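You operate a simulated robot arm through the tools that you are given. There is no shell and no other tool. Be economical: measure what you need, move in short steps, check, and stop when the job is done.

You run a simulated two-armed robot. Do the job below in one go: nothing can be reset, and whatever is moved stays where it is left.

## Task
Take the blue tape and leave it on the top of the fridge. Switch the power knob on. Switch the second switch from the left on. Shut the bottom drawer. Put the yellow padlock from the top of the packing bench on the stop-bar end of the drawer bench and the red padlock on the bearing there. Take the tub marked "chain" from the top of the packing bench and leave it on the top shelf of the wire rack. Open the left freezer lid. Any order will do. The power knob goes clockwise seen from above, to its stop.

The check looks at the end state, three seconds after you hand in, the way a careful person would. Anything else that was tipped, shoved, dropped, spilled or broken makes it a failure. A push-on lid holds only when it is set on centred and level and pressed home; a screw cap is set on level and turned clockwise until tight.

## Robot
Two 7-joint arms with three-finger grippers on one trunk, on a base that drives. Base frame: it is fixed to the floor where the robot stands at the start and does not move with it; the origin is under the middle of the robot, x ahead of it, y to its left, z up; the surface under the hand at the start is at about z = 860. Lengths are in mm, angles in rad, forces in N, time in s.
The left shoulder is at the start at [70, 146, 1187], the right one opposite. With the tool pointing down near the work surface each hand reaches from about 300 to 680 mm from the robot's upright axis, wherever it stands, measured 20 degrees to its own side. Places, roughly: bearing [250, 2500, 750]; blue tape (6x6x2 cm) [500, -100, 200]; bottom drawer [300, 700, 300]; left freezer lid [-2100, -4700, 800]; padlock [500, 2250, 1000]; power knob [400, -100, 900]; second switch [400, -300, 900]; stop-bar end of the drawer bench [-2200, 3100, 800]; top of the fridge [-400, -4700, 1300]; top shelf of the wire rack [600, -2300, 900]; tub [500, 2500, 1000]. Payload 2.2 kg a hand.
The TCP of each hand is the grasp point between the finger pads, 28 mm short of the fingertips. In the tool frame z runs along the fingers and y along their closing line. The gripper opens to 102 mm. The gripper's body begins 71 mm behind the TCP.
Orientation is told as [roll, pitch, yaw] about the base's x, y, z axes, in that order, counted from this pose: with the fingers straight down and closing along the base's y, the tool's x points along the base's -x, its y along +y and its z along -z.

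## Interface
- The arms move only by the tool arm_command. It takes "left_rows", "right_rows" or both (then of equal length, played together; a hand with none holds still); each is a list of rows, each a list of 3 entries, a list of its own where there are three numbers: the shift along the tool's x, y, z in m, then the turn, a rotation vector about the tool's x, y, z in rad, then the gripper command, from -1 (fully open) to 1 (shut), values between in proportion. In form: [[[tx, ty, tz], [wx, wy, wz], fingers], ...]. A call has 1 to 8 rows; each row shifts and turns the commanded pose from where the row before left it, along the tool's axes as they then stand. Rows are played at 5 a second. More than 50 mm and 0.15 rad between two rows, or a gripper value outside its range, and nothing of the call is played. Where a pose cannot be reached the arm comes as near as it can. A force on the tool above 40 N (or 10 N above the force at the start of the call, whichever is more), or a blocked arm, ends the call early, and 0.2 s more pass. The fingers move at their own pace and stop on an object; they squeeze with about 27 N. The grip force told is the motor's: it shows also when the fingers shut on nothing. Time passes only in rows, and 0.2 s behind the last, so rows that do not move let the fingers close. The reply holds the time, the measured pose of the TCP, the force on the tool along the base axes, the opening and the grip force, in the units named above and with some noise, with the torque about the TCP (base axes, N m) and any sound that the robot's microphone picked up.
- Cameras (640 x 400 px; columns grow to the right, rows downward): "scene" is now at [130.1, 12.4, 1405.2]; the picture's right is [0.16, -0.99, 0.00], its down [-0.68, -0.11, -0.73] and it looks along [0.72, 0.12, -0.68] (base axes); focal length 214 px, centre (320, 200). "left" rides on the left gripper at [72, 38, -86] in its tool frame; the picture's right is [-0.47, 0.89, 0.00], its down [-0.60, -0.32, -0.73] and it looks along [-0.65, -0.34, 0.68] (tool axes); focal length 256 px, centre (320, 200). "right" rides on the right gripper at [69, 44, -86] in its tool frame; the picture's right is [-0.53, 0.85, 0.00], its down [-0.58, -0.36, -0.73] and it looks along [-0.62, -0.39, 0.68] (tool axes); focal length 256 px, centre (320, 200). There is no depth. A picture from a camera that has moved, and an enlarged one, comes with that camera's place and axes in the base frame and with its lens.
- get_image(camera): a new picture of that camera. It takes no simulated time.
- move_column(by): slides the trunk up (or, below 0, down) by that many mm; the arms and the scene camera ride with it, the base frame stays. It gives what a move gives, with no picture.
- drive_base(legs): drives the robot by 1 to 6 legs, each [ahead, left, turn to the left] in mm, mm and rad, along the robot's own axes; the way and the turn of a leg run together, so that a leg with both is an arc; at most 1500 mm and 3.142 rad a leg. The arms and the cameras ride along, it lands a little off, and it stops where it bumps. It gives what a move gives.
- aim_head(pan, tilt): turns the head with the scene camera to pan (to the left, within 1.501 rad either way) and tilt (down, from -0.506 to 1.204), counted from straight ahead of the robot. It gives what a move gives.
- enlarge(camera, box): a new picture of the part [left, top, right, bottom] of that camera's present view, enlarged. It takes no simulated time.
- job_done(): hands the job in; it is judged then, once.

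Go step by step. Nothing tells you exact positions but the pictures and the camera data: compare them with the known pose of the tool, close in by small moves and look again before you grip or let go. The budget is 186 turns and 166 pictures, counting those below and the enlarged ones. Unless the task says otherwise, let go and move clear before handing in.

The tools are called after "Call:" as name(argument=value, ...) on one line, values as JSON. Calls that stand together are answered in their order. arm_command: Moves the arms, as the interface text tells. Its arguments: {"type":"object","properties":{"left_rows":{"type":"array","items":{"type":"array"}},"right_rows":{"type":"array","items":{"type":"array"}}},"required":[]} The other tools are called the same way: move_column (by) slides the trunk up or down; drive_base (legs) drives the base; aim_head (pan, tilt) turns the head that bears the scene camera; get_image (camera) takes a picture; enlarge (camera, box) takes an enlarged picture of a part of a camera's view; job_done () hands the job in.

At the start:

```text
time_s: 0.0
left_ee_pos: [502.4, 287.4, 1210.1]
left_tool_rot: [-0.001, -0.001, 0.002]
left_contact_force: [0.3, 0.1, -0.6]
left_wrist_torque: [-0.01, -0.01, -0.01]
left_gripper_width: 102.0
left_finger_force: 0.0
right_ee_pos: [402.0, -95.7, 1267.0]
right_tool_rot: [-0.001, 0.0, -0.001]
right_contact_force: [-0.2, 0.1, 0.6]
right_wrist_torque: [-0.01, 0.0, 0.0]
right_gripper_width: 102.1
right_finger_force: 0.0
trunk travel left (down, up): [-725.0, 215.0]
robot x, y, heading: [-0.5, 1.1, 0.001]
head pan, tilt: [0.161, 0.752]
```

scene: 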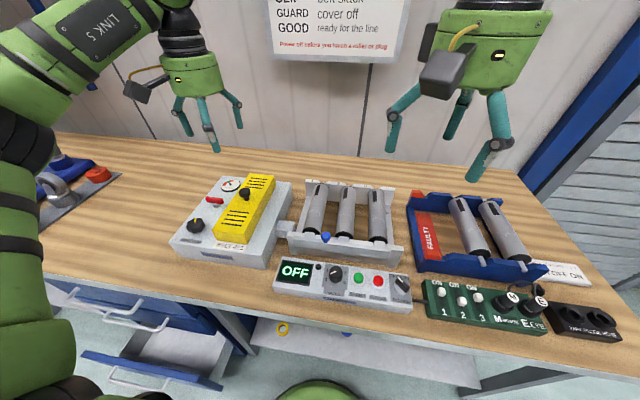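
right: 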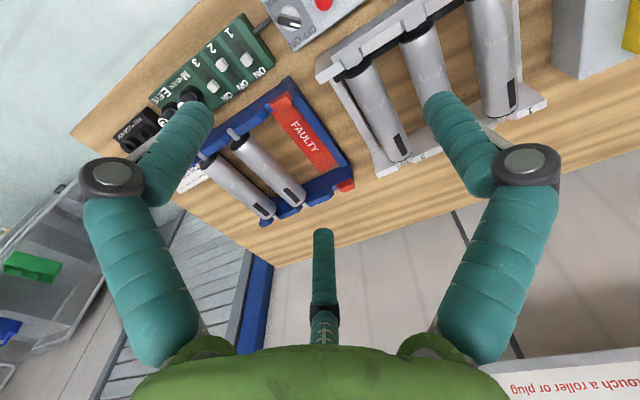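
left: 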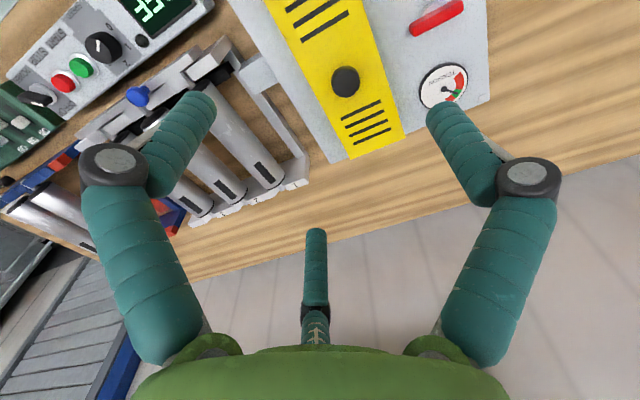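

I see the workbench with a control box (OFF display, knobs) and a green extension strip with switches 1, 2, 3. I'll look closer at these and at the sign.

Call:
enlarge(camera="scene", box=[260, 240, 420, 340])

Call:
enlarge(camera="scene", box=[400, 250, 560, 350])

Call:
aim_head(pan=0.3, tilt=1.15)

```text
4.00 times, centred on (340, 290) of scene
camera zoom: at [130.1, 12.4, 1405.2], right [0.16, -0.99, 0.0], down [-0.68, -0.11, -0.73], along [0.72, 0.12, -0.68], focal length 858 px, centre (240, -160)
```

zoom: 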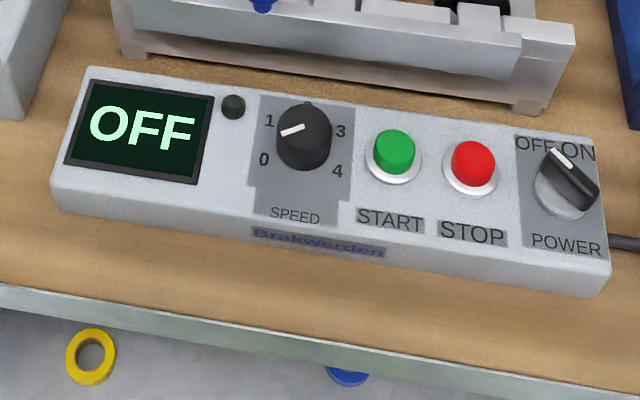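

```text
4.00 times, centred on (480, 300) of scene
camera zoom: at [130.1, 12.4, 1405.2], right [0.16, -0.99, 0.0], down [-0.68, -0.11, -0.73], along [0.72, 0.12, -0.68], focal length 858 px, centre (-320, -200)
```

zoom: 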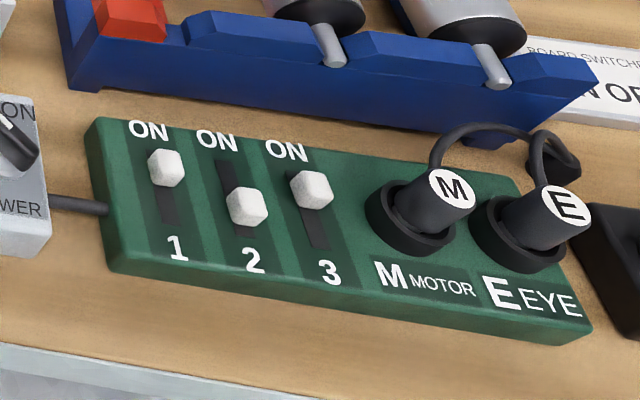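

```text
time_s: 0.9
left_ee_pos: [501.2, 288.1, 1209.7]
left_tool_rot: [0.0, 0.0, 0.001]
left_contact_force: [0.6, -0.5, -0.1]
left_wrist_torque: [0.03, 0.04, 0.03]
left_gripper_width: 101.9
left_finger_force: 0.0
right_ee_pos: [401.9, -96.2, 1268.0]
right_tool_rot: [0.0, 0.001, 0.0]
right_contact_force: [0.0, 0.0, -0.5]
right_wrist_torque: [0.01, 0.02, 0.0]
right_gripper_width: 101.6
right_finger_force: 0.1
trunk travel left (down, up): [-725.0, 215.0]
robot x, y, heading: [1.8, -0.9, 0.001]
head pan, tilt: [0.3, 1.15]
```

Switch 2 is off (toward me) and must slide away. The power knob points at OFF. Looking down at the drawers and tape now.

Call:
get_image(camera="scene")

Call:
aim_head(pan=1.2, tilt=0.8)

Call:
get_image(camera="scene")

```text
160 pictures are left
camera scene: at [105.4, 16.7, 1376.6], right [0.3, -0.96, 0.0], down [-0.87, -0.27, -0.41], along [0.39, 0.12, -0.91], focal length 214 px, centre (320, 200)
```

scene: 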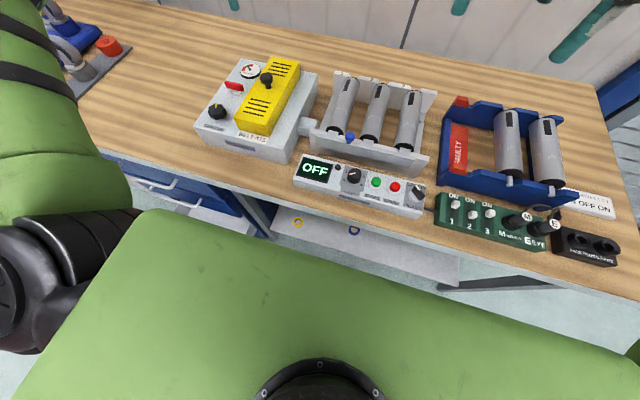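

```text
time_s: 2.1
left_ee_pos: [501.9, 288.9, 1209.1]
left_tool_rot: [0.0, 0.0, 0.002]
left_contact_force: [0.5, 0.4, 0.0]
left_wrist_torque: [-0.01, 0.01, -0.01]
left_gripper_width: 102.1
left_finger_force: 0.0
right_ee_pos: [402.4, -96.5, 1266.7]
right_tool_rot: [0.0, 0.001, -0.001]
right_contact_force: [0.0, -0.7, 0.5]
right_wrist_torque: [-0.01, -0.02, 0.0]
right_gripper_width: 102.1
right_finger_force: 0.0
trunk travel left (down, up): [-725.0, 215.0]
robot x, y, heading: [-1.4, 1.0, 0.001]
head pan, tilt: [1.201, 0.799]
```

```text
159 pictures are left
camera scene: at [77.7, 74.3, 1401.4], right [0.93, -0.36, 0.0], down [-0.26, -0.67, -0.7], along [0.25, 0.65, -0.72], focal length 214 px, centre (320, 200)
```

scene: 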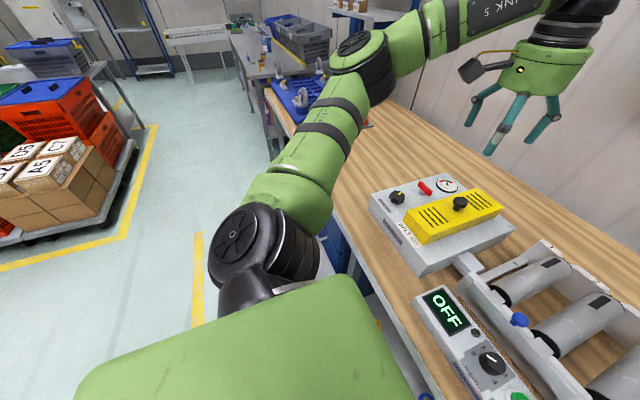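

Before touching anything I'll close the right gripper and look at how these fingers actually meet.

Call:
arm_command(right_rows=[[[0, 0, 0.05], [0, 0, 0], 1], [[0, 0, 0.05], [0, 0, 0], 1], [[0, -0.03, 0.05], [0, 0, 0], 1], [[0, -0.03, 0.05], [0, 0, 0], 1]])

Call:
get_image(camera="right")

Call:
aim_head(pan=-0.3, tilt=0.9)

Call:
get_image(camera="scene")

```text
refused: row 3 steps farther than a row can; nothing moved
```

```text
158 pictures are left
camera right: at [333.5, -52.9, 1354.1], right [0.53, 0.85, 0.0], down [0.58, -0.36, 0.73], along [0.62, -0.39, -0.68], focal length 256 px, centre (320, 200)
```

right: 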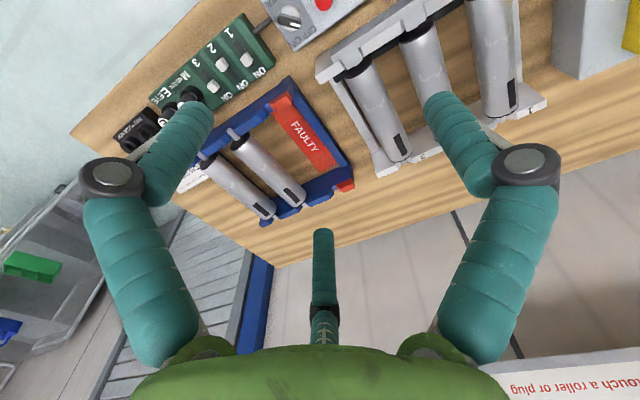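

```text
time_s: 3.7
left_ee_pos: [501.3, 289.2, 1210.0]
left_tool_rot: [0.0, -0.001, 0.001]
left_contact_force: [-0.7, -0.1, -0.3]
left_wrist_torque: [0.04, 0.0, -0.01]
left_gripper_width: 102.1
left_finger_force: 0.1
right_ee_pos: [402.3, -97.2, 1266.5]
right_tool_rot: [0.001, -0.002, 0.001]
right_contact_force: [0.5, 0.7, -0.4]
right_wrist_torque: [0.03, 0.02, -0.01]
right_gripper_width: 102.1
right_finger_force: 0.1
trunk travel left (down, up): [-725.0, 215.0]
robot x, y, heading: [-1.5, -0.5, -0.003]
head pan, tilt: [-0.3, 0.901]
```

```text
157 pictures are left
camera scene: at [120.5, -23.2, 1393.5], right [-0.3, -0.96, 0.0], down [-0.75, 0.23, -0.62], along [0.59, -0.18, -0.78], focal length 214 px, centre (320, 200)
```

scene: 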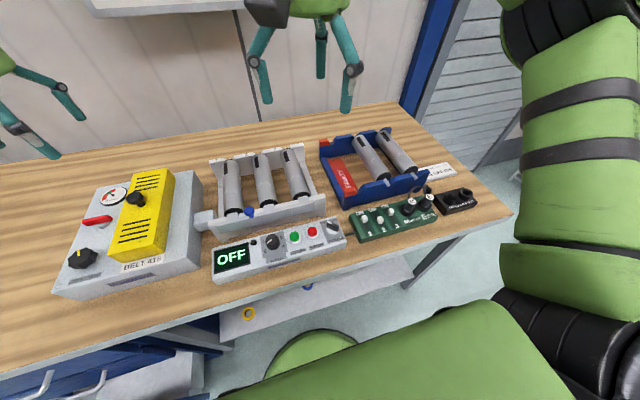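

The hand visibly has three digits. I'll go down toward the switch closed, and look at how the tips meet.

Call:
arm_command(right_rows=[[[0.02, 0, 0.045], [0, 0, 0], 1], [[0.02, -0.0, 0.045], [0, 0, 0], 1], [[0.02, -0.03, 0.03], [0, 0, 0], 1], [[0.02, -0.03, 0.03], [0, 0, 0], 1], [[0, -0.04, 0.03], [0, 0, 0], 1], [[0, -0.04, 0.03], [0, 0, 0], 1], [[0, -0.04, 0.03], [0, 0, 0], 1]])

Call:
get_image(camera="right")

Call:
get_image(camera="scene")

```text
time_s: 5.3
left_ee_pos: [499.3, 287.0, 1209.6]
left_tool_rot: [-0.001, -0.003, 0.001]
left_contact_force: [0.2, -0.2, 0.1]
left_wrist_torque: [0.04, -0.03, -0.02]
left_gripper_width: 102.0
left_finger_force: 0.0
right_ee_pos: [318.9, -280.1, 1025.7]
right_tool_rot: [0.0, -0.001, 0.0]
right_contact_force: [0.4, 0.0, -0.1]
right_wrist_torque: [0.0, 0.03, 0.0]
right_gripper_width: 1.9
right_finger_force: 26.9
trunk travel left (down, up): [-725.0, 215.0]
robot x, y, heading: [2.0, 0.3, 0.002]
head pan, tilt: [-0.3, 0.901]
```

```text
156 pictures are left
camera right: at [249.9, -235.6, 1113.0], right [0.53, 0.85, 0.0], down [0.58, -0.36, 0.73], along [0.62, -0.39, -0.68], focal length 256 px, centre (320, 200)
```

right: 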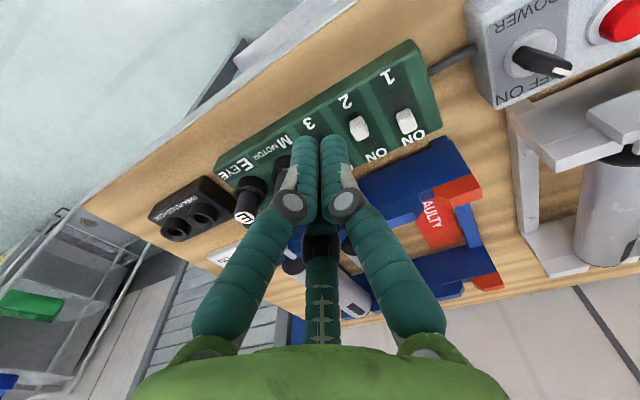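

```text
155 pictures are left
camera scene: at [119.0, -25.0, 1393.7], right [-0.3, -0.96, 0.0], down [-0.75, 0.23, -0.62], along [0.59, -0.18, -0.78], focal length 214 px, centre (320, 200)
```

scene: 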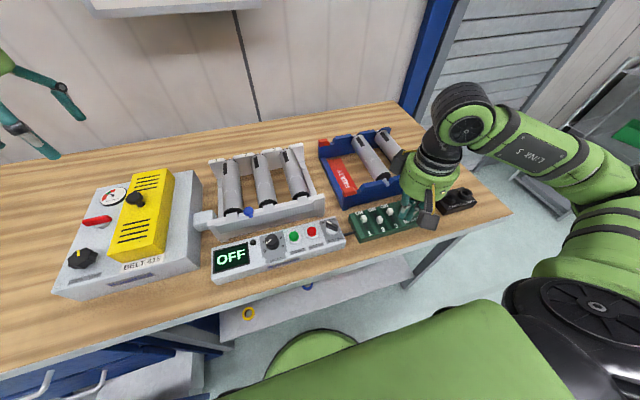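

Closed digits meet at the tool axis. Switch 2's cap is at about [380, -276, 899]; I'll come down just in front of it.

Call:
arm_command(right_rows=[[[-0.022, 0.002, 0.04], [0, 0, 0], 1], [[0, 0.002, 0.035], [0, 0, 0], 1], [[0, 0, 0.02], [0, 0, 0], 1]])

Call:
get_image(camera="right")

Call:
enlarge(camera="scene", box=[320, 180, 480, 280])

```text
time_s: 6.1
left_ee_pos: [502.1, 288.6, 1209.6]
left_tool_rot: [0.0, 0.0, 0.003]
left_contact_force: [-0.1, 0.3, 0.2]
left_wrist_torque: [-0.01, 0.0, -0.01]
left_gripper_width: 102.2
left_finger_force: 0.0
right_ee_pos: [344.6, -273.6, 930.9]
right_tool_rot: [0.001, -0.001, -0.001]
right_contact_force: [-0.5, 0.4, 0.1]
right_wrist_torque: [-0.01, 0.0, 0.04]
right_gripper_width: 2.0
right_finger_force: 27.3
trunk travel left (down, up): [-725.0, 215.0]
robot x, y, heading: [-1.9, 3.4, -0.001]
head pan, tilt: [-0.3, 0.901]
```

```text
154 pictures are left
camera right: at [274.9, -230.2, 1017.8], right [0.53, 0.85, 0.0], down [0.58, -0.36, 0.73], along [0.62, -0.39, -0.68], focal length 256 px, centre (320, 200)
```

right: 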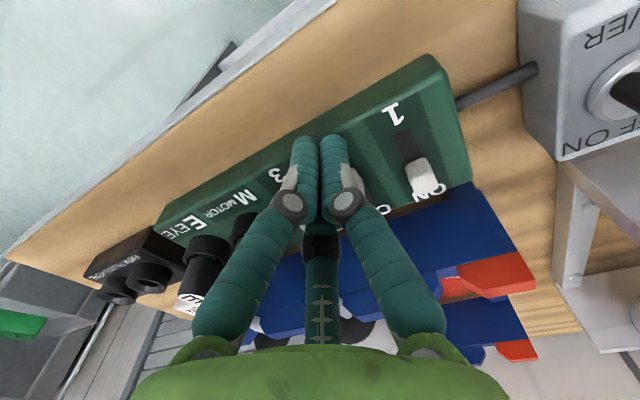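

```text
4.00 times, centred on (400, 230) of scene
camera zoom: at [120.6, -22.8, 1393.5], right [-0.3, -0.96, 0.0], down [-0.75, 0.23, -0.62], along [0.59, -0.18, -0.78], focal length 858 px, centre (0, 80)
```

zoom: 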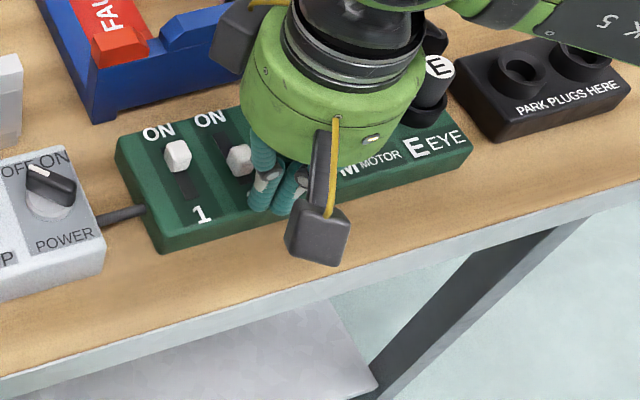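

Aligned. Lower a bit and push away.

Call:
arm_command(right_rows=[[[0, -0.002, 0.004], [0, 0, 0], 1], [[0, 0, 0.004], [0, 0, 0], 1], [[-0.01, 0, 0], [0, 0, 0], 1], [[-0.01, 0, 0], [0, 0, 0], 1], [[-0.01, 0, 0], [0, 0, 0], 1]])

Call:
enlarge(camera="scene", box=[320, 180, 480, 280])

```text
time_s: 7.3
left_ee_pos: [500.7, 289.4, 1209.0]
left_tool_rot: [0.001, 0.0, 0.003]
left_contact_force: [0.1, -0.1, 0.4]
left_wrist_torque: [0.01, -0.01, 0.03]
left_gripper_width: 101.9
left_finger_force: 0.0
right_ee_pos: [372.6, -274.6, 923.8]
right_tool_rot: [0.001, 0.001, -0.001]
right_contact_force: [-0.8, 0.1, -0.5]
right_wrist_torque: [-0.02, 0.01, 0.02]
right_gripper_width: 2.2
right_finger_force: 27.2
trunk travel left (down, up): [-725.0, 215.0]
robot x, y, heading: [-0.3, -1.7, 0.004]
head pan, tilt: [-0.3, 0.901]
```

```text
4.00 times, centred on (400, 230) of scene
camera zoom: at [120.1, -23.0, 1393.5], right [-0.3, -0.96, 0.0], down [-0.75, 0.23, -0.62], along [0.59, -0.18, -0.78], focal length 858 px, centre (0, 80)
```

zoom: 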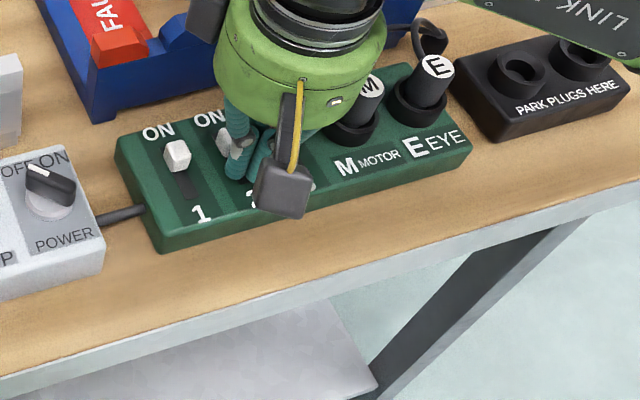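

The cap is moving; keep pushing.

Call:
arm_command(right_rows=[[[-0.007, 0, 0], [0, 0, 0], 1], [[-0.006, 0, 0], [0, 0, 0], 1], [[-0.006, 0, 0], [0, 0, 0], 1]])

Call:
enlarge(camera="scene", box=[320, 180, 480, 280])

```text
time_s: 8.0
left_ee_pos: [497.3, 289.1, 1209.4]
left_tool_rot: [-0.002, -0.003, -0.001]
left_contact_force: [0.2, 0.4, -0.3]
left_wrist_torque: [-0.02, 0.04, -0.03]
left_gripper_width: 102.0
left_finger_force: 0.0
right_ee_pos: [374.9, -274.7, 920.6]
right_tool_rot: [-0.003, 0.035, 0.01]
right_contact_force: [-24.7, -2.4, 8.5]
right_wrist_torque: [0.1, 0.2, -0.18]
right_gripper_width: 2.1
right_finger_force: 26.6
trunk travel left (down, up): [-725.0, 215.0]
robot x, y, heading: [-3.9, -2.1, -0.003]
head pan, tilt: [-0.3, 0.901]
stopped in row 3 (right hand): the force on the tool passed its limit at 43 N (the readings are from after the stop); the commanded pose is now the measured one
```

```text
4.00 times, centred on (400, 230) of scene
camera zoom: at [115.5, -22.7, 1394.2], right [-0.3, -0.95, 0.0], down [-0.75, 0.23, -0.62], along [0.6, -0.19, -0.78], focal length 858 px, centre (0, 80)
```

zoom: 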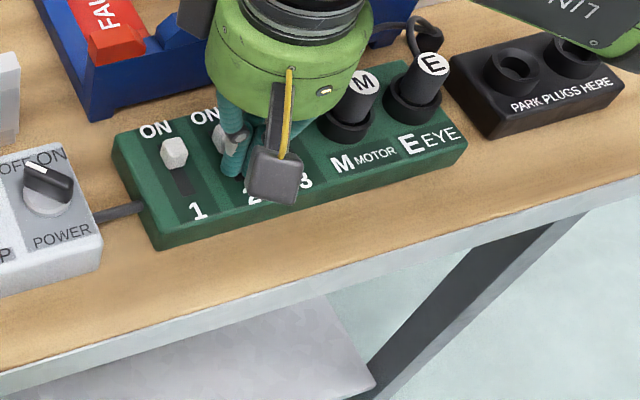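

It hit a stop; back off, lift, and look.

Call:
arm_command(right_rows=[[[0.008, 0, 0], [0, 0, 0], 1], [[0.01, 0, -0.03], [0, 0, 0], 1], [[0.02, 0, -0.045], [0, 0, 0], -0.5], [[0.01, 0.02, -0.04], [0, 0, 0], -0.5], [[0.0, 0.045, 0], [0, 0, 0], -0.5], [[0.0, 0.045, 0], [0, 0, 0], -0.5]])

Call:
enlarge(camera="scene", box=[320, 180, 480, 280])

Call:
get_image(camera="right")

```text
time_s: 9.4
left_ee_pos: [501.8, 288.7, 1208.2]
left_tool_rot: [-0.002, 0.003, 0.0]
left_contact_force: [-1.1, 0.5, 0.5]
left_wrist_torque: [0.02, -0.02, 0.02]
left_gripper_width: 102.0
left_finger_force: 0.0
right_ee_pos: [339.2, -166.5, 1034.2]
right_tool_rot: [-0.005, 0.026, 0.005]
right_contact_force: [0.3, -0.3, 0.5]
right_wrist_torque: [0.02, 0.01, -0.02]
right_gripper_width: 76.4
right_finger_force: 0.2
trunk travel left (down, up): [-725.0, 215.0]
robot x, y, heading: [-2.2, 1.0, 0.0]
head pan, tilt: [-0.3, 0.901]
```

```text
4.00 times, centred on (400, 230) of scene
camera zoom: at [120.5, -21.5, 1393.5], right [-0.3, -0.95, 0.0], down [-0.75, 0.23, -0.62], along [0.59, -0.19, -0.78], focal length 858 px, centre (0, 80)
```

zoom: 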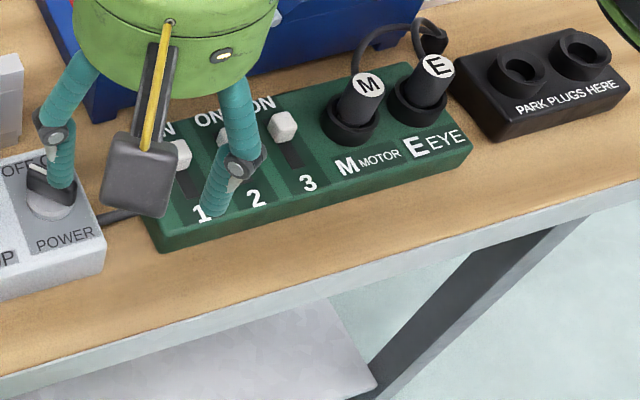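

```text
149 pictures are left
camera right: at [272.7, -122.5, 1122.8], right [0.53, 0.85, -0.02], down [0.6, -0.36, 0.72], along [0.6, -0.39, -0.7], focal length 256 px, centre (320, 200)
```

right: 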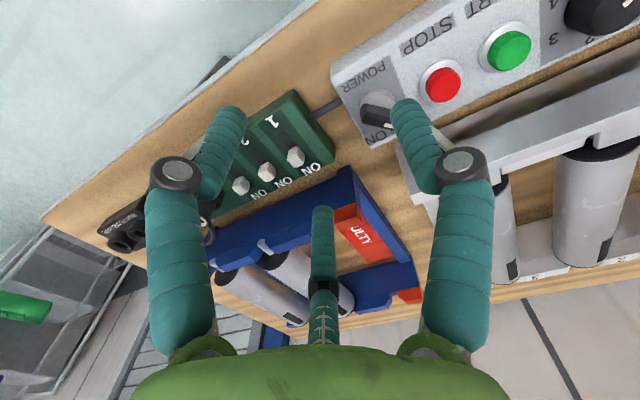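

Switch 2 is now level with 1 and 3 at ON. Now a close look at the power knob.

Call:
arm_command(right_rows=[[[0.0, 0.04, 0], [0, 0, 0], -1], [[-0.02, 0.04, 0], [0, 0, 0], -1], [[0, 0.04, 0], [0, 0, 0], -1]])

Call:
enlarge(camera="right", box=[140, 0, 380, 150])

Call:
enlarge(camera="scene", box=[280, 190, 400, 265])

```text
time_s: 10.2
left_ee_pos: [501.4, 287.8, 1209.8]
left_tool_rot: [-0.002, 0.0, -0.001]
left_contact_force: [-0.1, -0.2, -0.2]
left_wrist_torque: [-0.02, 0.0, -0.01]
left_gripper_width: 101.5
left_finger_force: 0.0
right_ee_pos: [357.3, -40.2, 1033.4]
right_tool_rot: [-0.003, 0.023, 0.007]
right_contact_force: [0.0, 0.8, 0.1]
right_wrist_torque: [-0.01, -0.04, -0.01]
right_gripper_width: 102.0
right_finger_force: 0.1
trunk travel left (down, up): [-725.0, 215.0]
robot x, y, heading: [-0.9, -0.5, -0.006]
head pan, tilt: [-0.3, 0.901]
```

```text
2.67 times, centred on (260, 75) of right
camera zoom: at [290.8, 2.9, 1121.6], right [0.53, 0.85, -0.02], down [0.6, -0.36, 0.72], along [0.6, -0.39, -0.7], focal length 683 px, centre (480, 533)
```

zoom: 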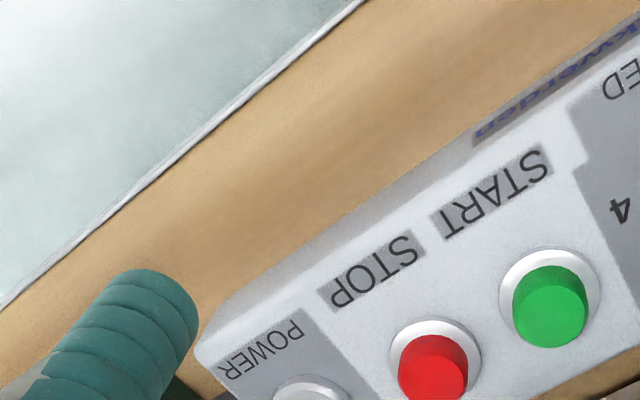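

```text
5.33 times, centred on (340, 228) of scene
camera zoom: at [119.5, -21.9, 1393.6], right [-0.3, -0.95, 0.0], down [-0.75, 0.23, -0.62], along [0.59, -0.19, -0.78], focal length 1144 px, centre (213, 53)
```

zoom: 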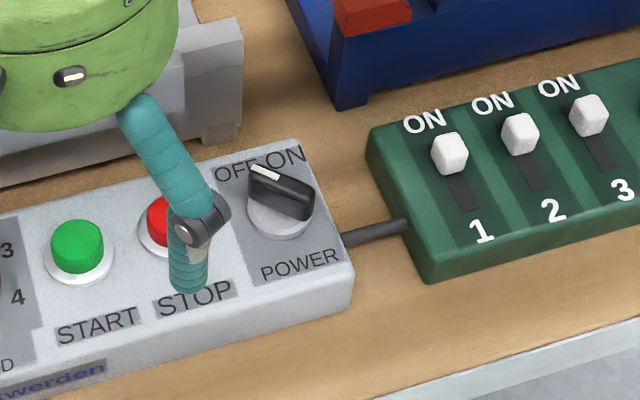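

The bar knob is centred at about [385, -141], pointing 45° left; I'll go above it with the hand yawed 45°.

Call:
arm_command(right_rows=[[[-0.014, -0.045, 0], [0, -0.023, 0], 0.2], [[-0.014, -0.045, 0.01], [0, 0, 0], 0.2], [[0, -0.011, 0.01], [0, 0, -0.13], 0.2], [[0, 0, 0.01], [0, 0, -0.13], 0.2], [[0, 0, 0.01], [0, 0, -0.13], 0.2], [[0, 0, 0], [0, 0, -0.13], 0.2], [[0, 0, 0], [0, 0, -0.13], 0.2], [[0, 0, 0], [0, 0, -0.13], 0.2]])

Call:
get_image(camera="right")

Call:
enlarge(camera="scene", box=[280, 190, 400, 265])

```text
time_s: 12.0
left_ee_pos: [502.0, 288.7, 1210.1]
left_tool_rot: [0.001, 0.0, 0.001]
left_contact_force: [0.5, 0.1, -0.7]
left_wrist_torque: [0.0, -0.02, -0.04]
left_gripper_width: 102.2
left_finger_force: 0.0
right_ee_pos: [384.2, -145.1, 993.9]
right_tool_rot: [0.0, 0.004, 0.786]
right_contact_force: [-0.7, 0.4, 0.1]
right_wrist_torque: [0.0, -0.01, -0.03]
right_gripper_width: 40.7
right_finger_force: 0.0
trunk travel left (down, up): [-725.0, 215.0]
robot x, y, heading: [-2.0, -0.9, -0.001]
head pan, tilt: [-0.3, 0.901]
```

```text
146 pictures are left
camera right: at [305.4, -163.0, 1081.9], right [-0.22, 0.97, 0.0], down [0.67, 0.15, 0.73], along [0.71, 0.16, -0.68], focal length 256 px, centre (320, 200)
```

right: 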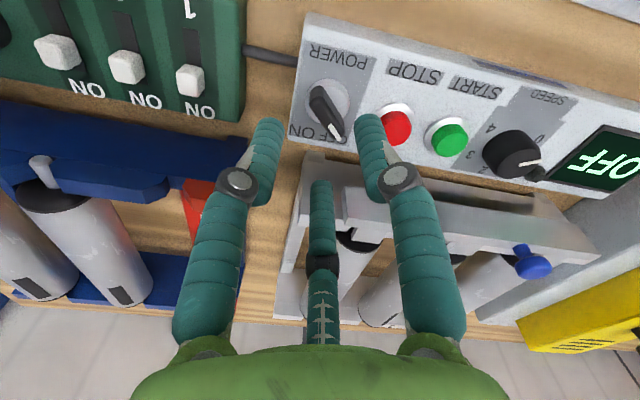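

```text
5.33 times, centred on (340, 228) of scene
camera zoom: at [119.9, -23.4, 1393.5], right [-0.3, -0.95, 0.0], down [-0.75, 0.23, -0.62], along [0.59, -0.18, -0.78], focal length 1144 px, centre (213, 53)
```

zoom: 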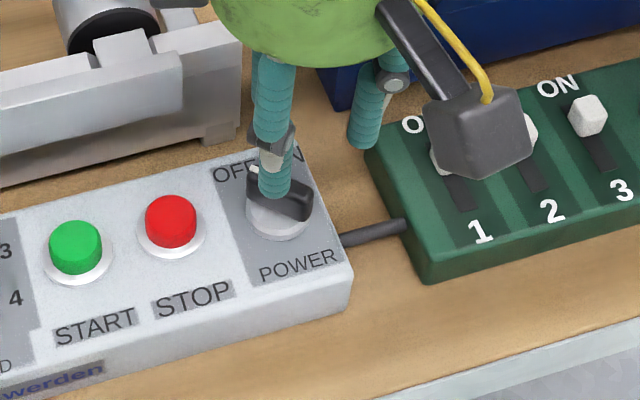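

Well aligned; shift slightly, descend to the knob, then grip.

Call:
arm_command(right_rows=[[[-0.0045, 0.0026, 0.02], [0, 0, 0], 0.2], [[0, 0, 0.02], [0, 0, 0], 0.2], [[0, 0, 0.012], [0, 0, 0], 0.2]])

Call:
get_image(camera="right")

Call:
enlarge(camera="scene", box=[280, 190, 400, 265])

```text
time_s: 12.8
left_ee_pos: [502.8, 287.9, 1209.5]
left_tool_rot: [0.0, 0.001, 0.001]
left_contact_force: [-0.6, 0.4, -0.3]
left_wrist_torque: [-0.01, -0.04, -0.01]
left_gripper_width: 102.1
left_finger_force: 0.0
right_ee_pos: [386.1, -141.3, 943.7]
right_tool_rot: [0.0, 0.003, 0.785]
right_contact_force: [0.1, 0.4, -0.5]
right_wrist_torque: [0.02, 0.0, 0.0]
right_gripper_width: 40.6
right_finger_force: 0.0
trunk travel left (down, up): [-725.0, 215.0]
robot x, y, heading: [0.0, -1.3, -0.0]
head pan, tilt: [-0.3, 0.901]
```

```text
144 pictures are left
camera right: at [306.7, -157.9, 1029.9], right [-0.22, 0.98, 0.0], down [0.67, 0.15, 0.73], along [0.71, 0.16, -0.68], focal length 256 px, centre (320, 200)
```

right: 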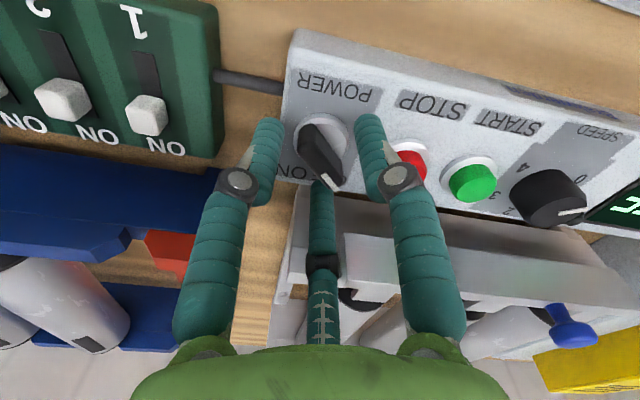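

```text
5.33 times, centred on (340, 228) of scene
camera zoom: at [119.9, -23.4, 1393.5], right [-0.3, -0.95, 0.0], down [-0.75, 0.23, -0.62], along [0.59, -0.18, -0.78], focal length 1144 px, centre (213, 53)
```

zoom: 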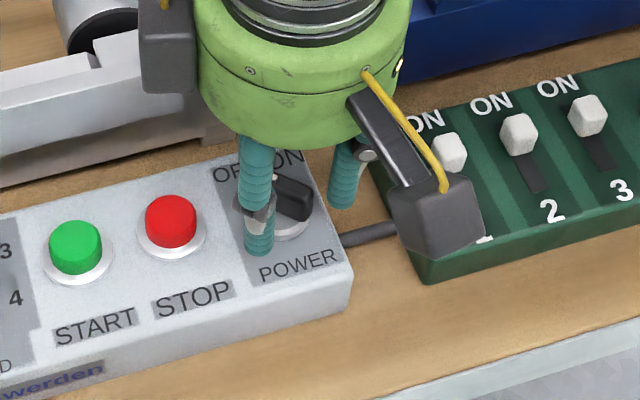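

Straddling the bar; down 5 mm and close.

Call:
arm_command(right_rows=[[[0, 0, 0.005], [0, 0, 0], 0.2], [[0, 0, 0], [0, 0, 0], 1], [[0, 0, 0], [0, 0, 0], 1]])

Call:
arm_command(right_rows=[[[0, 0, 0], [0, 0, 0.14], 1], [[0, 0, 0], [0, 0, 0.14], 1], [[0, 0, 0], [0, 0, 0.14], 1], [[0, 0, 0], [0, 0, 0.14], 1]])

Call:
enlarge(camera="scene", box=[240, 190, 400, 290])

```text
time_s: 13.6
left_ee_pos: [504.6, 286.2, 1209.0]
left_tool_rot: [0.002, 0.001, 0.0]
left_contact_force: [0.1, -0.7, 0.0]
left_wrist_torque: [-0.04, -0.03, 0.02]
left_gripper_width: 102.0
left_finger_force: 0.1
right_ee_pos: [390.5, -142.2, 937.1]
right_tool_rot: [-0.003, 0.002, 0.781]
right_contact_force: [18.8, -14.2, 15.3]
right_wrist_torque: [-0.94, 0.6, -0.07]
right_gripper_width: 18.8
right_finger_force: 43.8
trunk travel left (down, up): [-725.0, 215.0]
robot x, y, heading: [-0.9, -0.1, 0.0]
head pan, tilt: [-0.3, 0.901]
```

```text
time_s: 14.6
left_ee_pos: [504.3, 285.1, 1209.0]
left_tool_rot: [0.003, 0.0, 0.0]
left_contact_force: [-0.3, -1.1, -0.3]
left_wrist_torque: [-0.01, 0.01, 0.03]
left_gripper_width: 101.7
left_finger_force: 0.0
right_ee_pos: [386.2, -143.1, 937.2]
right_tool_rot: [-0.001, 0.001, 0.22]
right_contact_force: [16.2, -16.5, 17.2]
right_wrist_torque: [-0.29, 0.29, -0.12]
right_gripper_width: 18.6
right_finger_force: 44.0
trunk travel left (down, up): [-725.0, 215.0]
robot x, y, heading: [-0.4, 2.8, 0.0]
head pan, tilt: [-0.3, 0.901]
```

```text
4.00 times, centred on (320, 240) of scene
camera zoom: at [122.3, -26.7, 1393.2], right [-0.3, -0.95, 0.0], down [-0.75, 0.23, -0.62], along [0.59, -0.18, -0.79], focal length 858 px, centre (320, 40)
```

zoom: 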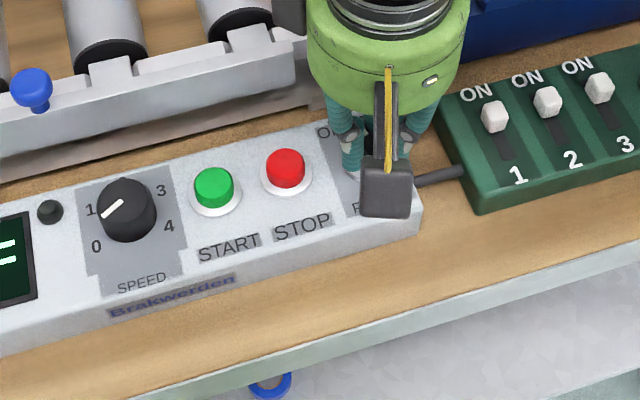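

Turning nicely; continue to the stop.

Call:
arm_command(right_rows=[[[0, 0, 0], [0, 0, 0.14], 1], [[0, 0, 0], [0, 0, 0.14], 1], [[0, 0, 0], [0, 0, 0.14], 1], [[0, 0, 0], [0, 0, 0.14], 1], [[0, 0, 0], [0, 0, 0.14], 1], [[0, 0, 0], [0, 0, 0.14], 1], [[0, 0, 0], [0, 0, 0.14], 1]])

Call:
enlarge(camera="scene", box=[220, 190, 380, 290])

```text
time_s: 16.2
left_ee_pos: [502.6, 287.0, 1208.7]
left_tool_rot: [-0.002, 0.0, -0.001]
left_contact_force: [0.1, 0.5, 0.5]
left_wrist_torque: [0.01, 0.0, 0.01]
left_gripper_width: 102.0
left_finger_force: 0.0
right_ee_pos: [385.4, -140.5, 938.1]
right_tool_rot: [-0.003, 0.001, -0.756]
right_contact_force: [2.7, -5.7, 3.2]
right_wrist_torque: [-0.95, -1.4, -0.07]
right_gripper_width: 18.6
right_finger_force: 43.6
trunk travel left (down, up): [-725.0, 215.0]
robot x, y, heading: [-0.7, 2.4, -0.002]
head pan, tilt: [-0.3, 0.901]
```

```text
4.00 times, centred on (300, 240) of scene
camera zoom: at [119.8, -24.2, 1393.4], right [-0.3, -0.95, 0.0], down [-0.75, 0.23, -0.62], along [0.59, -0.18, -0.78], focal length 858 px, centre (400, 40)
```

zoom: 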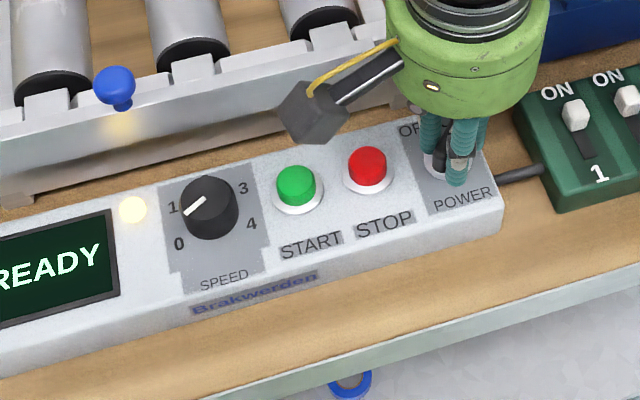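

Display says READY. A little more to ensure it is at its stop, then release and lift.

Call:
arm_command(right_rows=[[[0, 0, 0], [0, 0, 0.06], 1], [[0, 0, 0], [0, 0, 0.05], 1]])

Call:
arm_command(right_rows=[[[0, 0, 0], [0, 0, 0], 0.2], [[0, 0, 0], [0, 0, 0], 0.2], [[0, 0, -0.03], [0, 0, 0], 0.2], [[0, 0, -0.05], [0, 0, -0.14], 0.2], [[0, 0, -0.05], [0, 0, -0.15], 0.2], [[0, 0, 0], [0, 0, -0.15], 0.2], [[0, 0, 0], [0, 0, -0.15], 0.2], [[0.03, 0, 0], [0, 0, -0.15], 0.2]])

Call:
enlarge(camera="scene", box=[220, 190, 380, 290])

Call:
aim_head(pan=0.0, tilt=1.1)

Call:
get_image(camera="scene")

```text
time_s: 16.8
left_ee_pos: [501.7, 287.9, 1209.2]
left_tool_rot: [0.0, 0.001, -0.001]
left_contact_force: [0.1, -0.7, -0.5]
left_wrist_torque: [-0.01, -0.03, 0.0]
left_gripper_width: 101.8
left_finger_force: 0.1
right_ee_pos: [383.0, -140.1, 938.0]
right_tool_rot: [-0.004, 0.005, -0.859]
right_contact_force: [-1.9, -2.5, 0.8]
right_wrist_torque: [0.3, 0.22, 1.52]
right_gripper_width: 19.1
right_finger_force: 44.7
trunk travel left (down, up): [-725.0, 215.0]
robot x, y, heading: [0.7, 2.6, -0.003]
head pan, tilt: [-0.3, 0.901]
```

```text
time_s: 18.6
left_ee_pos: [500.0, 287.8, 1211.5]
left_tool_rot: [-0.001, -0.002, 0.0]
left_contact_force: [-1.1, 0.1, -0.6]
left_wrist_torque: [-0.02, -0.01, 0.0]
left_gripper_width: 102.0
left_finger_force: 0.1
right_ee_pos: [356.2, -132.4, 1069.6]
right_tool_rot: [-0.001, 0.001, -0.122]
right_contact_force: [-0.7, 0.0, -0.1]
right_wrist_torque: [0.0, -0.05, -0.05]
right_gripper_width: 40.7
right_finger_force: 0.1
trunk travel left (down, up): [-725.0, 215.0]
robot x, y, heading: [-2.1, 0.5, -0.002]
head pan, tilt: [-0.3, 0.901]
```

```text
4.00 times, centred on (300, 240) of scene
camera zoom: at [118.6, -22.8, 1393.7], right [-0.3, -0.95, 0.0], down [-0.75, 0.23, -0.62], along [0.59, -0.18, -0.78], focal length 858 px, centre (400, 40)
```

zoom: 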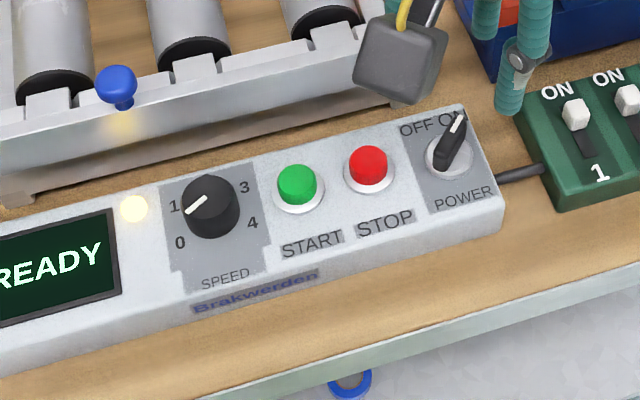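

```text
time_s: 19.4
left_ee_pos: [501.9, 288.0, 1209.3]
left_tool_rot: [0.0, 0.0, 0.0]
left_contact_force: [0.0, -0.5, 0.6]
left_wrist_torque: [-0.01, -0.03, 0.03]
left_gripper_width: 101.9
left_finger_force: 0.0
right_ee_pos: [357.4, -132.8, 1069.1]
right_tool_rot: [-0.002, 0.004, -0.126]
right_contact_force: [-0.9, 0.2, -0.6]
right_wrist_torque: [0.02, 0.01, 0.0]
right_gripper_width: 41.0
right_finger_force: 0.0
trunk travel left (down, up): [-725.0, 215.0]
robot x, y, heading: [-2.6, 2.5, -0.002]
head pan, tilt: [0.0, 1.1]
```

```text
139 pictures are left
camera scene: at [111.2, -1.2, 1379.7], right [0.0, -1.0, 0.0], down [-0.89, 0.0, -0.45], along [0.45, 0.0, -0.89], focal length 214 px, centre (320, 200)
```

scene: 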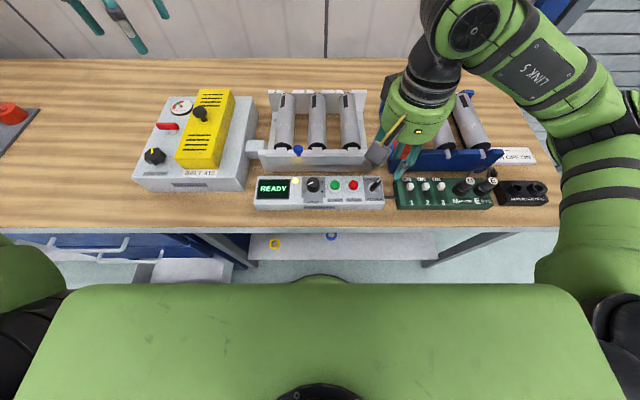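

Power is on (READY) and all switches are fine. Next the low tasks (tape and bottom drawer): I'll back off from the bench and lower the trunk.

Call:
drive_base(legs=[[-400, 0, 0]])

Call:
aim_head(pan=0.5, tilt=0.7)

Call:
get_image(camera="scene")

```text
time_s: 21.9
left_ee_pos: [94.5, 290.6, 1208.5]
left_tool_rot: [0.0, 0.002, 0.01]
left_contact_force: [0.2, -0.3, -0.9]
left_wrist_torque: [-0.02, 0.01, -0.01]
left_gripper_width: 101.9
left_finger_force: 0.1
right_ee_pos: [-45.9, -129.7, 1068.7]
right_tool_rot: [0.001, 0.004, -0.116]
right_contact_force: [0.3, -0.3, 0.6]
right_wrist_torque: [0.0, 0.01, -0.02]
right_gripper_width: 40.8
right_finger_force: 0.1
trunk travel left (down, up): [-725.0, 215.0]
robot x, y, heading: [-404.3, -1.2, 0.009]
head pan, tilt: [0.0, 1.1]
```

```text
time_s: 22.8
left_ee_pos: [93.1, 290.8, 1209.6]
left_tool_rot: [0.0, 0.0, 0.008]
left_contact_force: [-0.6, 0.8, -0.5]
left_wrist_torque: [-0.03, 0.04, -0.01]
left_gripper_width: 101.9
left_finger_force: 0.1
right_ee_pos: [-46.1, -130.1, 1068.0]
right_tool_rot: [-0.002, 0.003, -0.119]
right_contact_force: [-0.7, 0.2, 0.4]
right_wrist_torque: [-0.06, -0.02, 0.01]
right_gripper_width: 40.9
right_finger_force: 0.1
trunk travel left (down, up): [-725.0, 215.0]
robot x, y, heading: [-404.5, -4.4, 0.003]
head pan, tilt: [0.499, 0.7]
```

```text
138 pictures are left
camera scene: at [-283.1, 39.3, 1409.6], right [0.48, -0.88, 0.0], down [-0.56, -0.31, -0.76], along [0.67, 0.37, -0.64], focal length 214 px, centre (320, 200)
```

scene: 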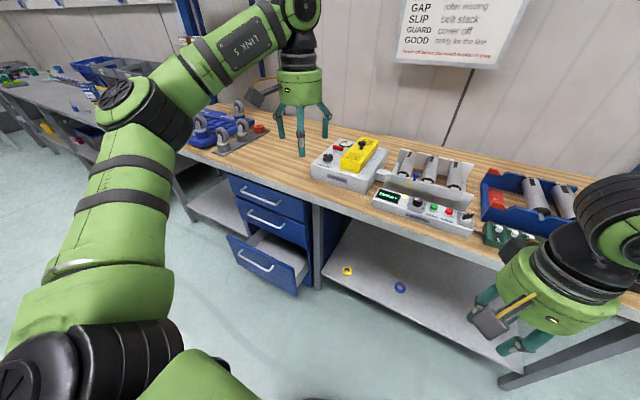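

I see the three drawers (bottom one open) and the blue tape on the low shelf at about [505, -68, 205]. Tuck the left hand back, lower the trunk and look.

Call:
arm_command(left_rows=[[[0.05, 0, 0], [0, 0, 0], -1], [[0.05, 0, 0], [0, 0, 0], -1], [[0.05, 0, 0], [0, 0, 0], -1], [[0.05, 0, 0], [0, 0, 0], -1]], right_rows=[[[0, 0, 0], [0, 0, -0.1], -1], [[0, 0, 0], [0, 0, -0.02], -1], [[0, 0, 0], [0, 0, 0], -1], [[0, 0, 0], [0, 0, 0], -1]])

Call:
move_column(by=-640)

Call:
aim_head(pan=0.0, tilt=0.4)

Call:
get_image(camera="scene")

```text
time_s: 23.8
left_ee_pos: [-109.7, 287.5, 1210.5]
left_tool_rot: [-0.001, -0.001, 0.008]
left_contact_force: [-0.8, 0.4, 0.2]
left_wrist_torque: [-0.02, -0.05, 0.02]
left_gripper_width: 102.0
left_finger_force: 0.0
right_ee_pos: [-49.0, -130.4, 1069.7]
right_tool_rot: [0.0, 0.0, 0.002]
right_contact_force: [0.4, -0.1, -0.5]
right_wrist_torque: [-0.08, -0.03, 0.02]
right_gripper_width: 101.9
right_finger_force: 0.0
trunk travel left (down, up): [-725.0, 215.0]
robot x, y, heading: [-404.5, -5.9, 0.006]
head pan, tilt: [0.499, 0.7]
```

```text
refused: -640 is not a number from -400 to 400
```

```text
time_s: 24.8
left_ee_pos: [-104.9, 287.1, 1211.0]
left_tool_rot: [0.002, 0.001, 0.008]
left_contact_force: [-0.3, -0.5, 0.1]
left_wrist_torque: [-0.02, 0.0, 0.01]
left_gripper_width: 102.2
left_finger_force: 0.1
right_ee_pos: [-46.0, -129.8, 1069.5]
right_tool_rot: [-0.001, 0.004, 0.003]
right_contact_force: [0.6, -0.4, 0.1]
right_wrist_torque: [0.03, 0.03, -0.02]
right_gripper_width: 102.1
right_finger_force: 0.0
trunk travel left (down, up): [-725.0, 215.0]
robot x, y, heading: [-404.9, -2.2, 0.008]
head pan, tilt: [0.0, 0.4]
```

```text
137 pictures are left
camera scene: at [-264.6, -1.0, 1436.4], right [0.01, -1.0, 0.0], down [-0.39, 0.0, -0.92], along [0.92, 0.01, -0.39], focal length 214 px, centre (320, 200)
```

scene: 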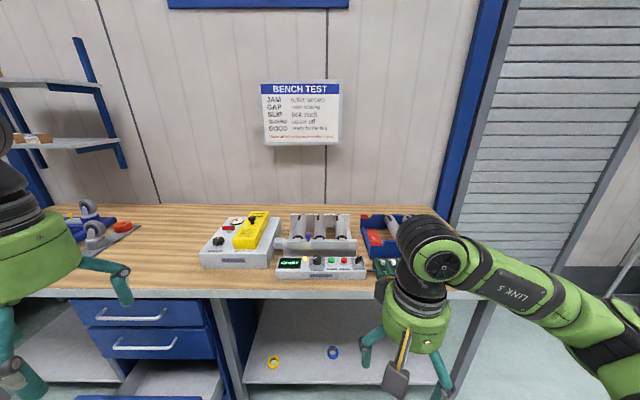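

Call:
move_column(by=-340)

Call:
move_column(by=-300)

Call:
get_image(camera="scene")

```text
time_s: 28.1
left_ee_pos: [-105.5, 287.7, 870.0]
left_tool_rot: [0.0, -0.001, 0.008]
left_contact_force: [-0.6, 0.1, 0.7]
left_wrist_torque: [0.0, 0.0, 0.01]
left_gripper_width: 102.1
left_finger_force: 0.0
right_ee_pos: [-46.8, -130.3, 729.3]
right_tool_rot: [-0.001, 0.004, 0.004]
right_contact_force: [-0.5, -0.4, 0.4]
right_wrist_torque: [0.01, -0.01, 0.02]
right_gripper_width: 101.8
right_finger_force: 0.2
trunk travel left (down, up): [-385.0, 555.0]
robot x, y, heading: [-406.9, 0.2, 0.01]
head pan, tilt: [0.0, 0.4]
```

```text
time_s: 31.1
left_ee_pos: [-104.5, 287.2, 569.6]
left_tool_rot: [0.002, 0.002, 0.009]
left_contact_force: [0.4, -0.3, -0.4]
left_wrist_torque: [0.0, 0.02, -0.03]
left_gripper_width: 102.3
left_finger_force: 0.0
right_ee_pos: [-47.1, -130.2, 428.9]
right_tool_rot: [-0.002, 0.003, 0.002]
right_contact_force: [0.1, -0.2, 0.1]
right_wrist_torque: [-0.01, -0.01, 0.01]
right_gripper_width: 102.0
right_finger_force: 0.0
trunk travel left (down, up): [-85.0, 855.0]
robot x, y, heading: [-405.4, -2.7, 0.008]
head pan, tilt: [0.0, 0.4]
```

```text
136 pictures are left
camera scene: at [-264.9, -1.1, 796.6], right [0.01, -1.0, 0.0], down [-0.39, 0.0, -0.92], along [0.92, 0.01, -0.39], focal length 214 px, centre (320, 200)
```

scene: 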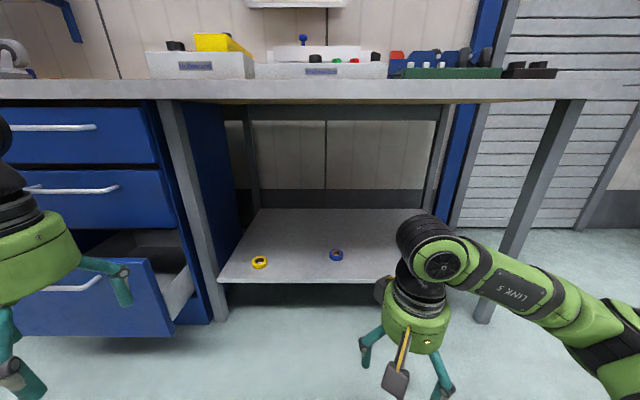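

Clear view: tape at about [503, -67, 205], plenty of room under the bench. Drive in.

Call:
drive_base(legs=[[400, 0, 0]])

Call:
get_image(camera="right")

Call:
get_image(camera="scene")

```text
time_s: 33.6
left_ee_pos: [296.5, 289.5, 569.7]
left_tool_rot: [0.001, 0.001, 0.009]
left_contact_force: [-0.3, 1.0, 0.5]
left_wrist_torque: [-0.02, -0.03, -0.02]
left_gripper_width: 102.2
left_finger_force: 0.1
right_ee_pos: [355.8, -126.6, 428.3]
right_tool_rot: [0.0, 0.003, 0.005]
right_contact_force: [0.3, -0.1, -0.4]
right_wrist_torque: [-0.01, -0.02, 0.01]
right_gripper_width: 101.9
right_finger_force: 0.0
trunk travel left (down, up): [-85.0, 855.0]
robot x, y, heading: [-0.5, 1.4, 0.009]
head pan, tilt: [0.0, 0.4]
```

```text
135 pictures are left
camera right: at [287.5, -83.4, 515.9], right [0.53, 0.85, 0.0], down [0.58, -0.36, 0.73], along [0.62, -0.39, -0.68], focal length 256 px, centre (320, 200)
```

right: 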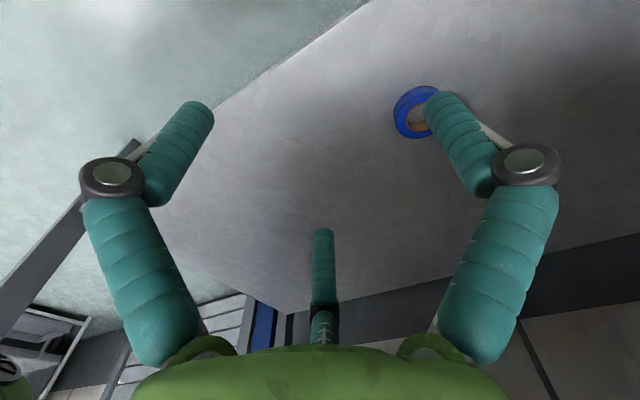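

```text
134 pictures are left
camera scene: at [137.2, 2.2, 796.5], right [0.01, -1.0, 0.0], down [-0.39, 0.0, -0.92], along [0.92, 0.01, -0.39], focal length 214 px, centre (320, 200)
```

scene: 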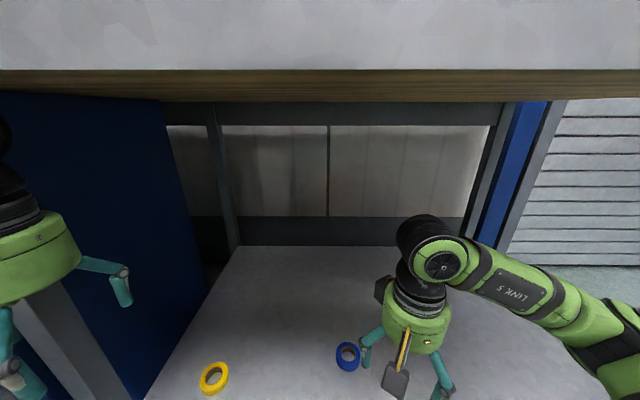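

Move the right hand over the tape.

Call:
arm_command(right_rows=[[[-0.035, 0.015, 0.025], [0, 0, 0], -1], [[-0.035, 0.015, 0.025], [0, 0, 0], -1], [[-0.035, 0.015, 0.025], [0, 0, 0], -1], [[-0.035, 0.017, 0.025], [0, 0, 0], -1]])

Call:
get_image(camera="right")

Call:
get_image(camera="scene")

```text
time_s: 34.6
left_ee_pos: [296.5, 292.2, 569.2]
left_tool_rot: [0.0, 0.0, 0.008]
left_contact_force: [0.6, -0.5, 0.0]
left_wrist_torque: [0.01, 0.0, 0.01]
left_gripper_width: 102.0
left_finger_force: 0.2
right_ee_pos: [496.0, -66.2, 328.5]
right_tool_rot: [-0.002, 0.002, 0.004]
right_contact_force: [0.6, 0.0, -0.6]
right_wrist_torque: [-0.01, 0.0, 0.02]
right_gripper_width: 101.8
right_finger_force: 0.1
trunk travel left (down, up): [-85.0, 855.0]
robot x, y, heading: [-3.6, 0.4, 0.009]
head pan, tilt: [0.0, 0.4]
```

```text
133 pictures are left
camera right: at [428.1, -22.2, 414.6], right [0.53, 0.85, 0.0], down [0.58, -0.36, 0.73], along [0.62, -0.39, -0.68], focal length 256 px, centre (320, 200)
```

right: 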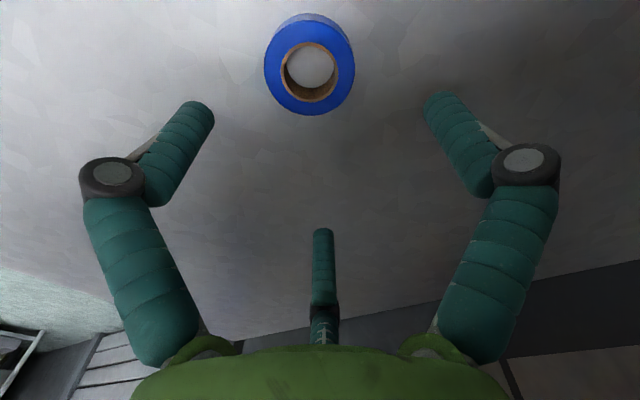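

```text
132 pictures are left
camera scene: at [137.2, 2.2, 796.5], right [0.01, -1.0, 0.0], down [-0.39, 0.0, -0.92], along [0.92, 0.01, -0.39], focal length 214 px, centre (320, 200)
```

scene: 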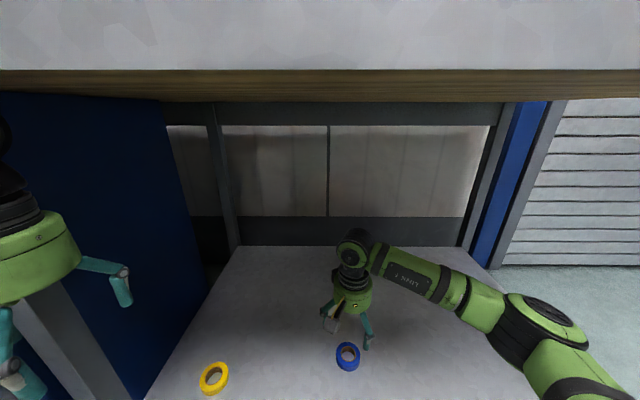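

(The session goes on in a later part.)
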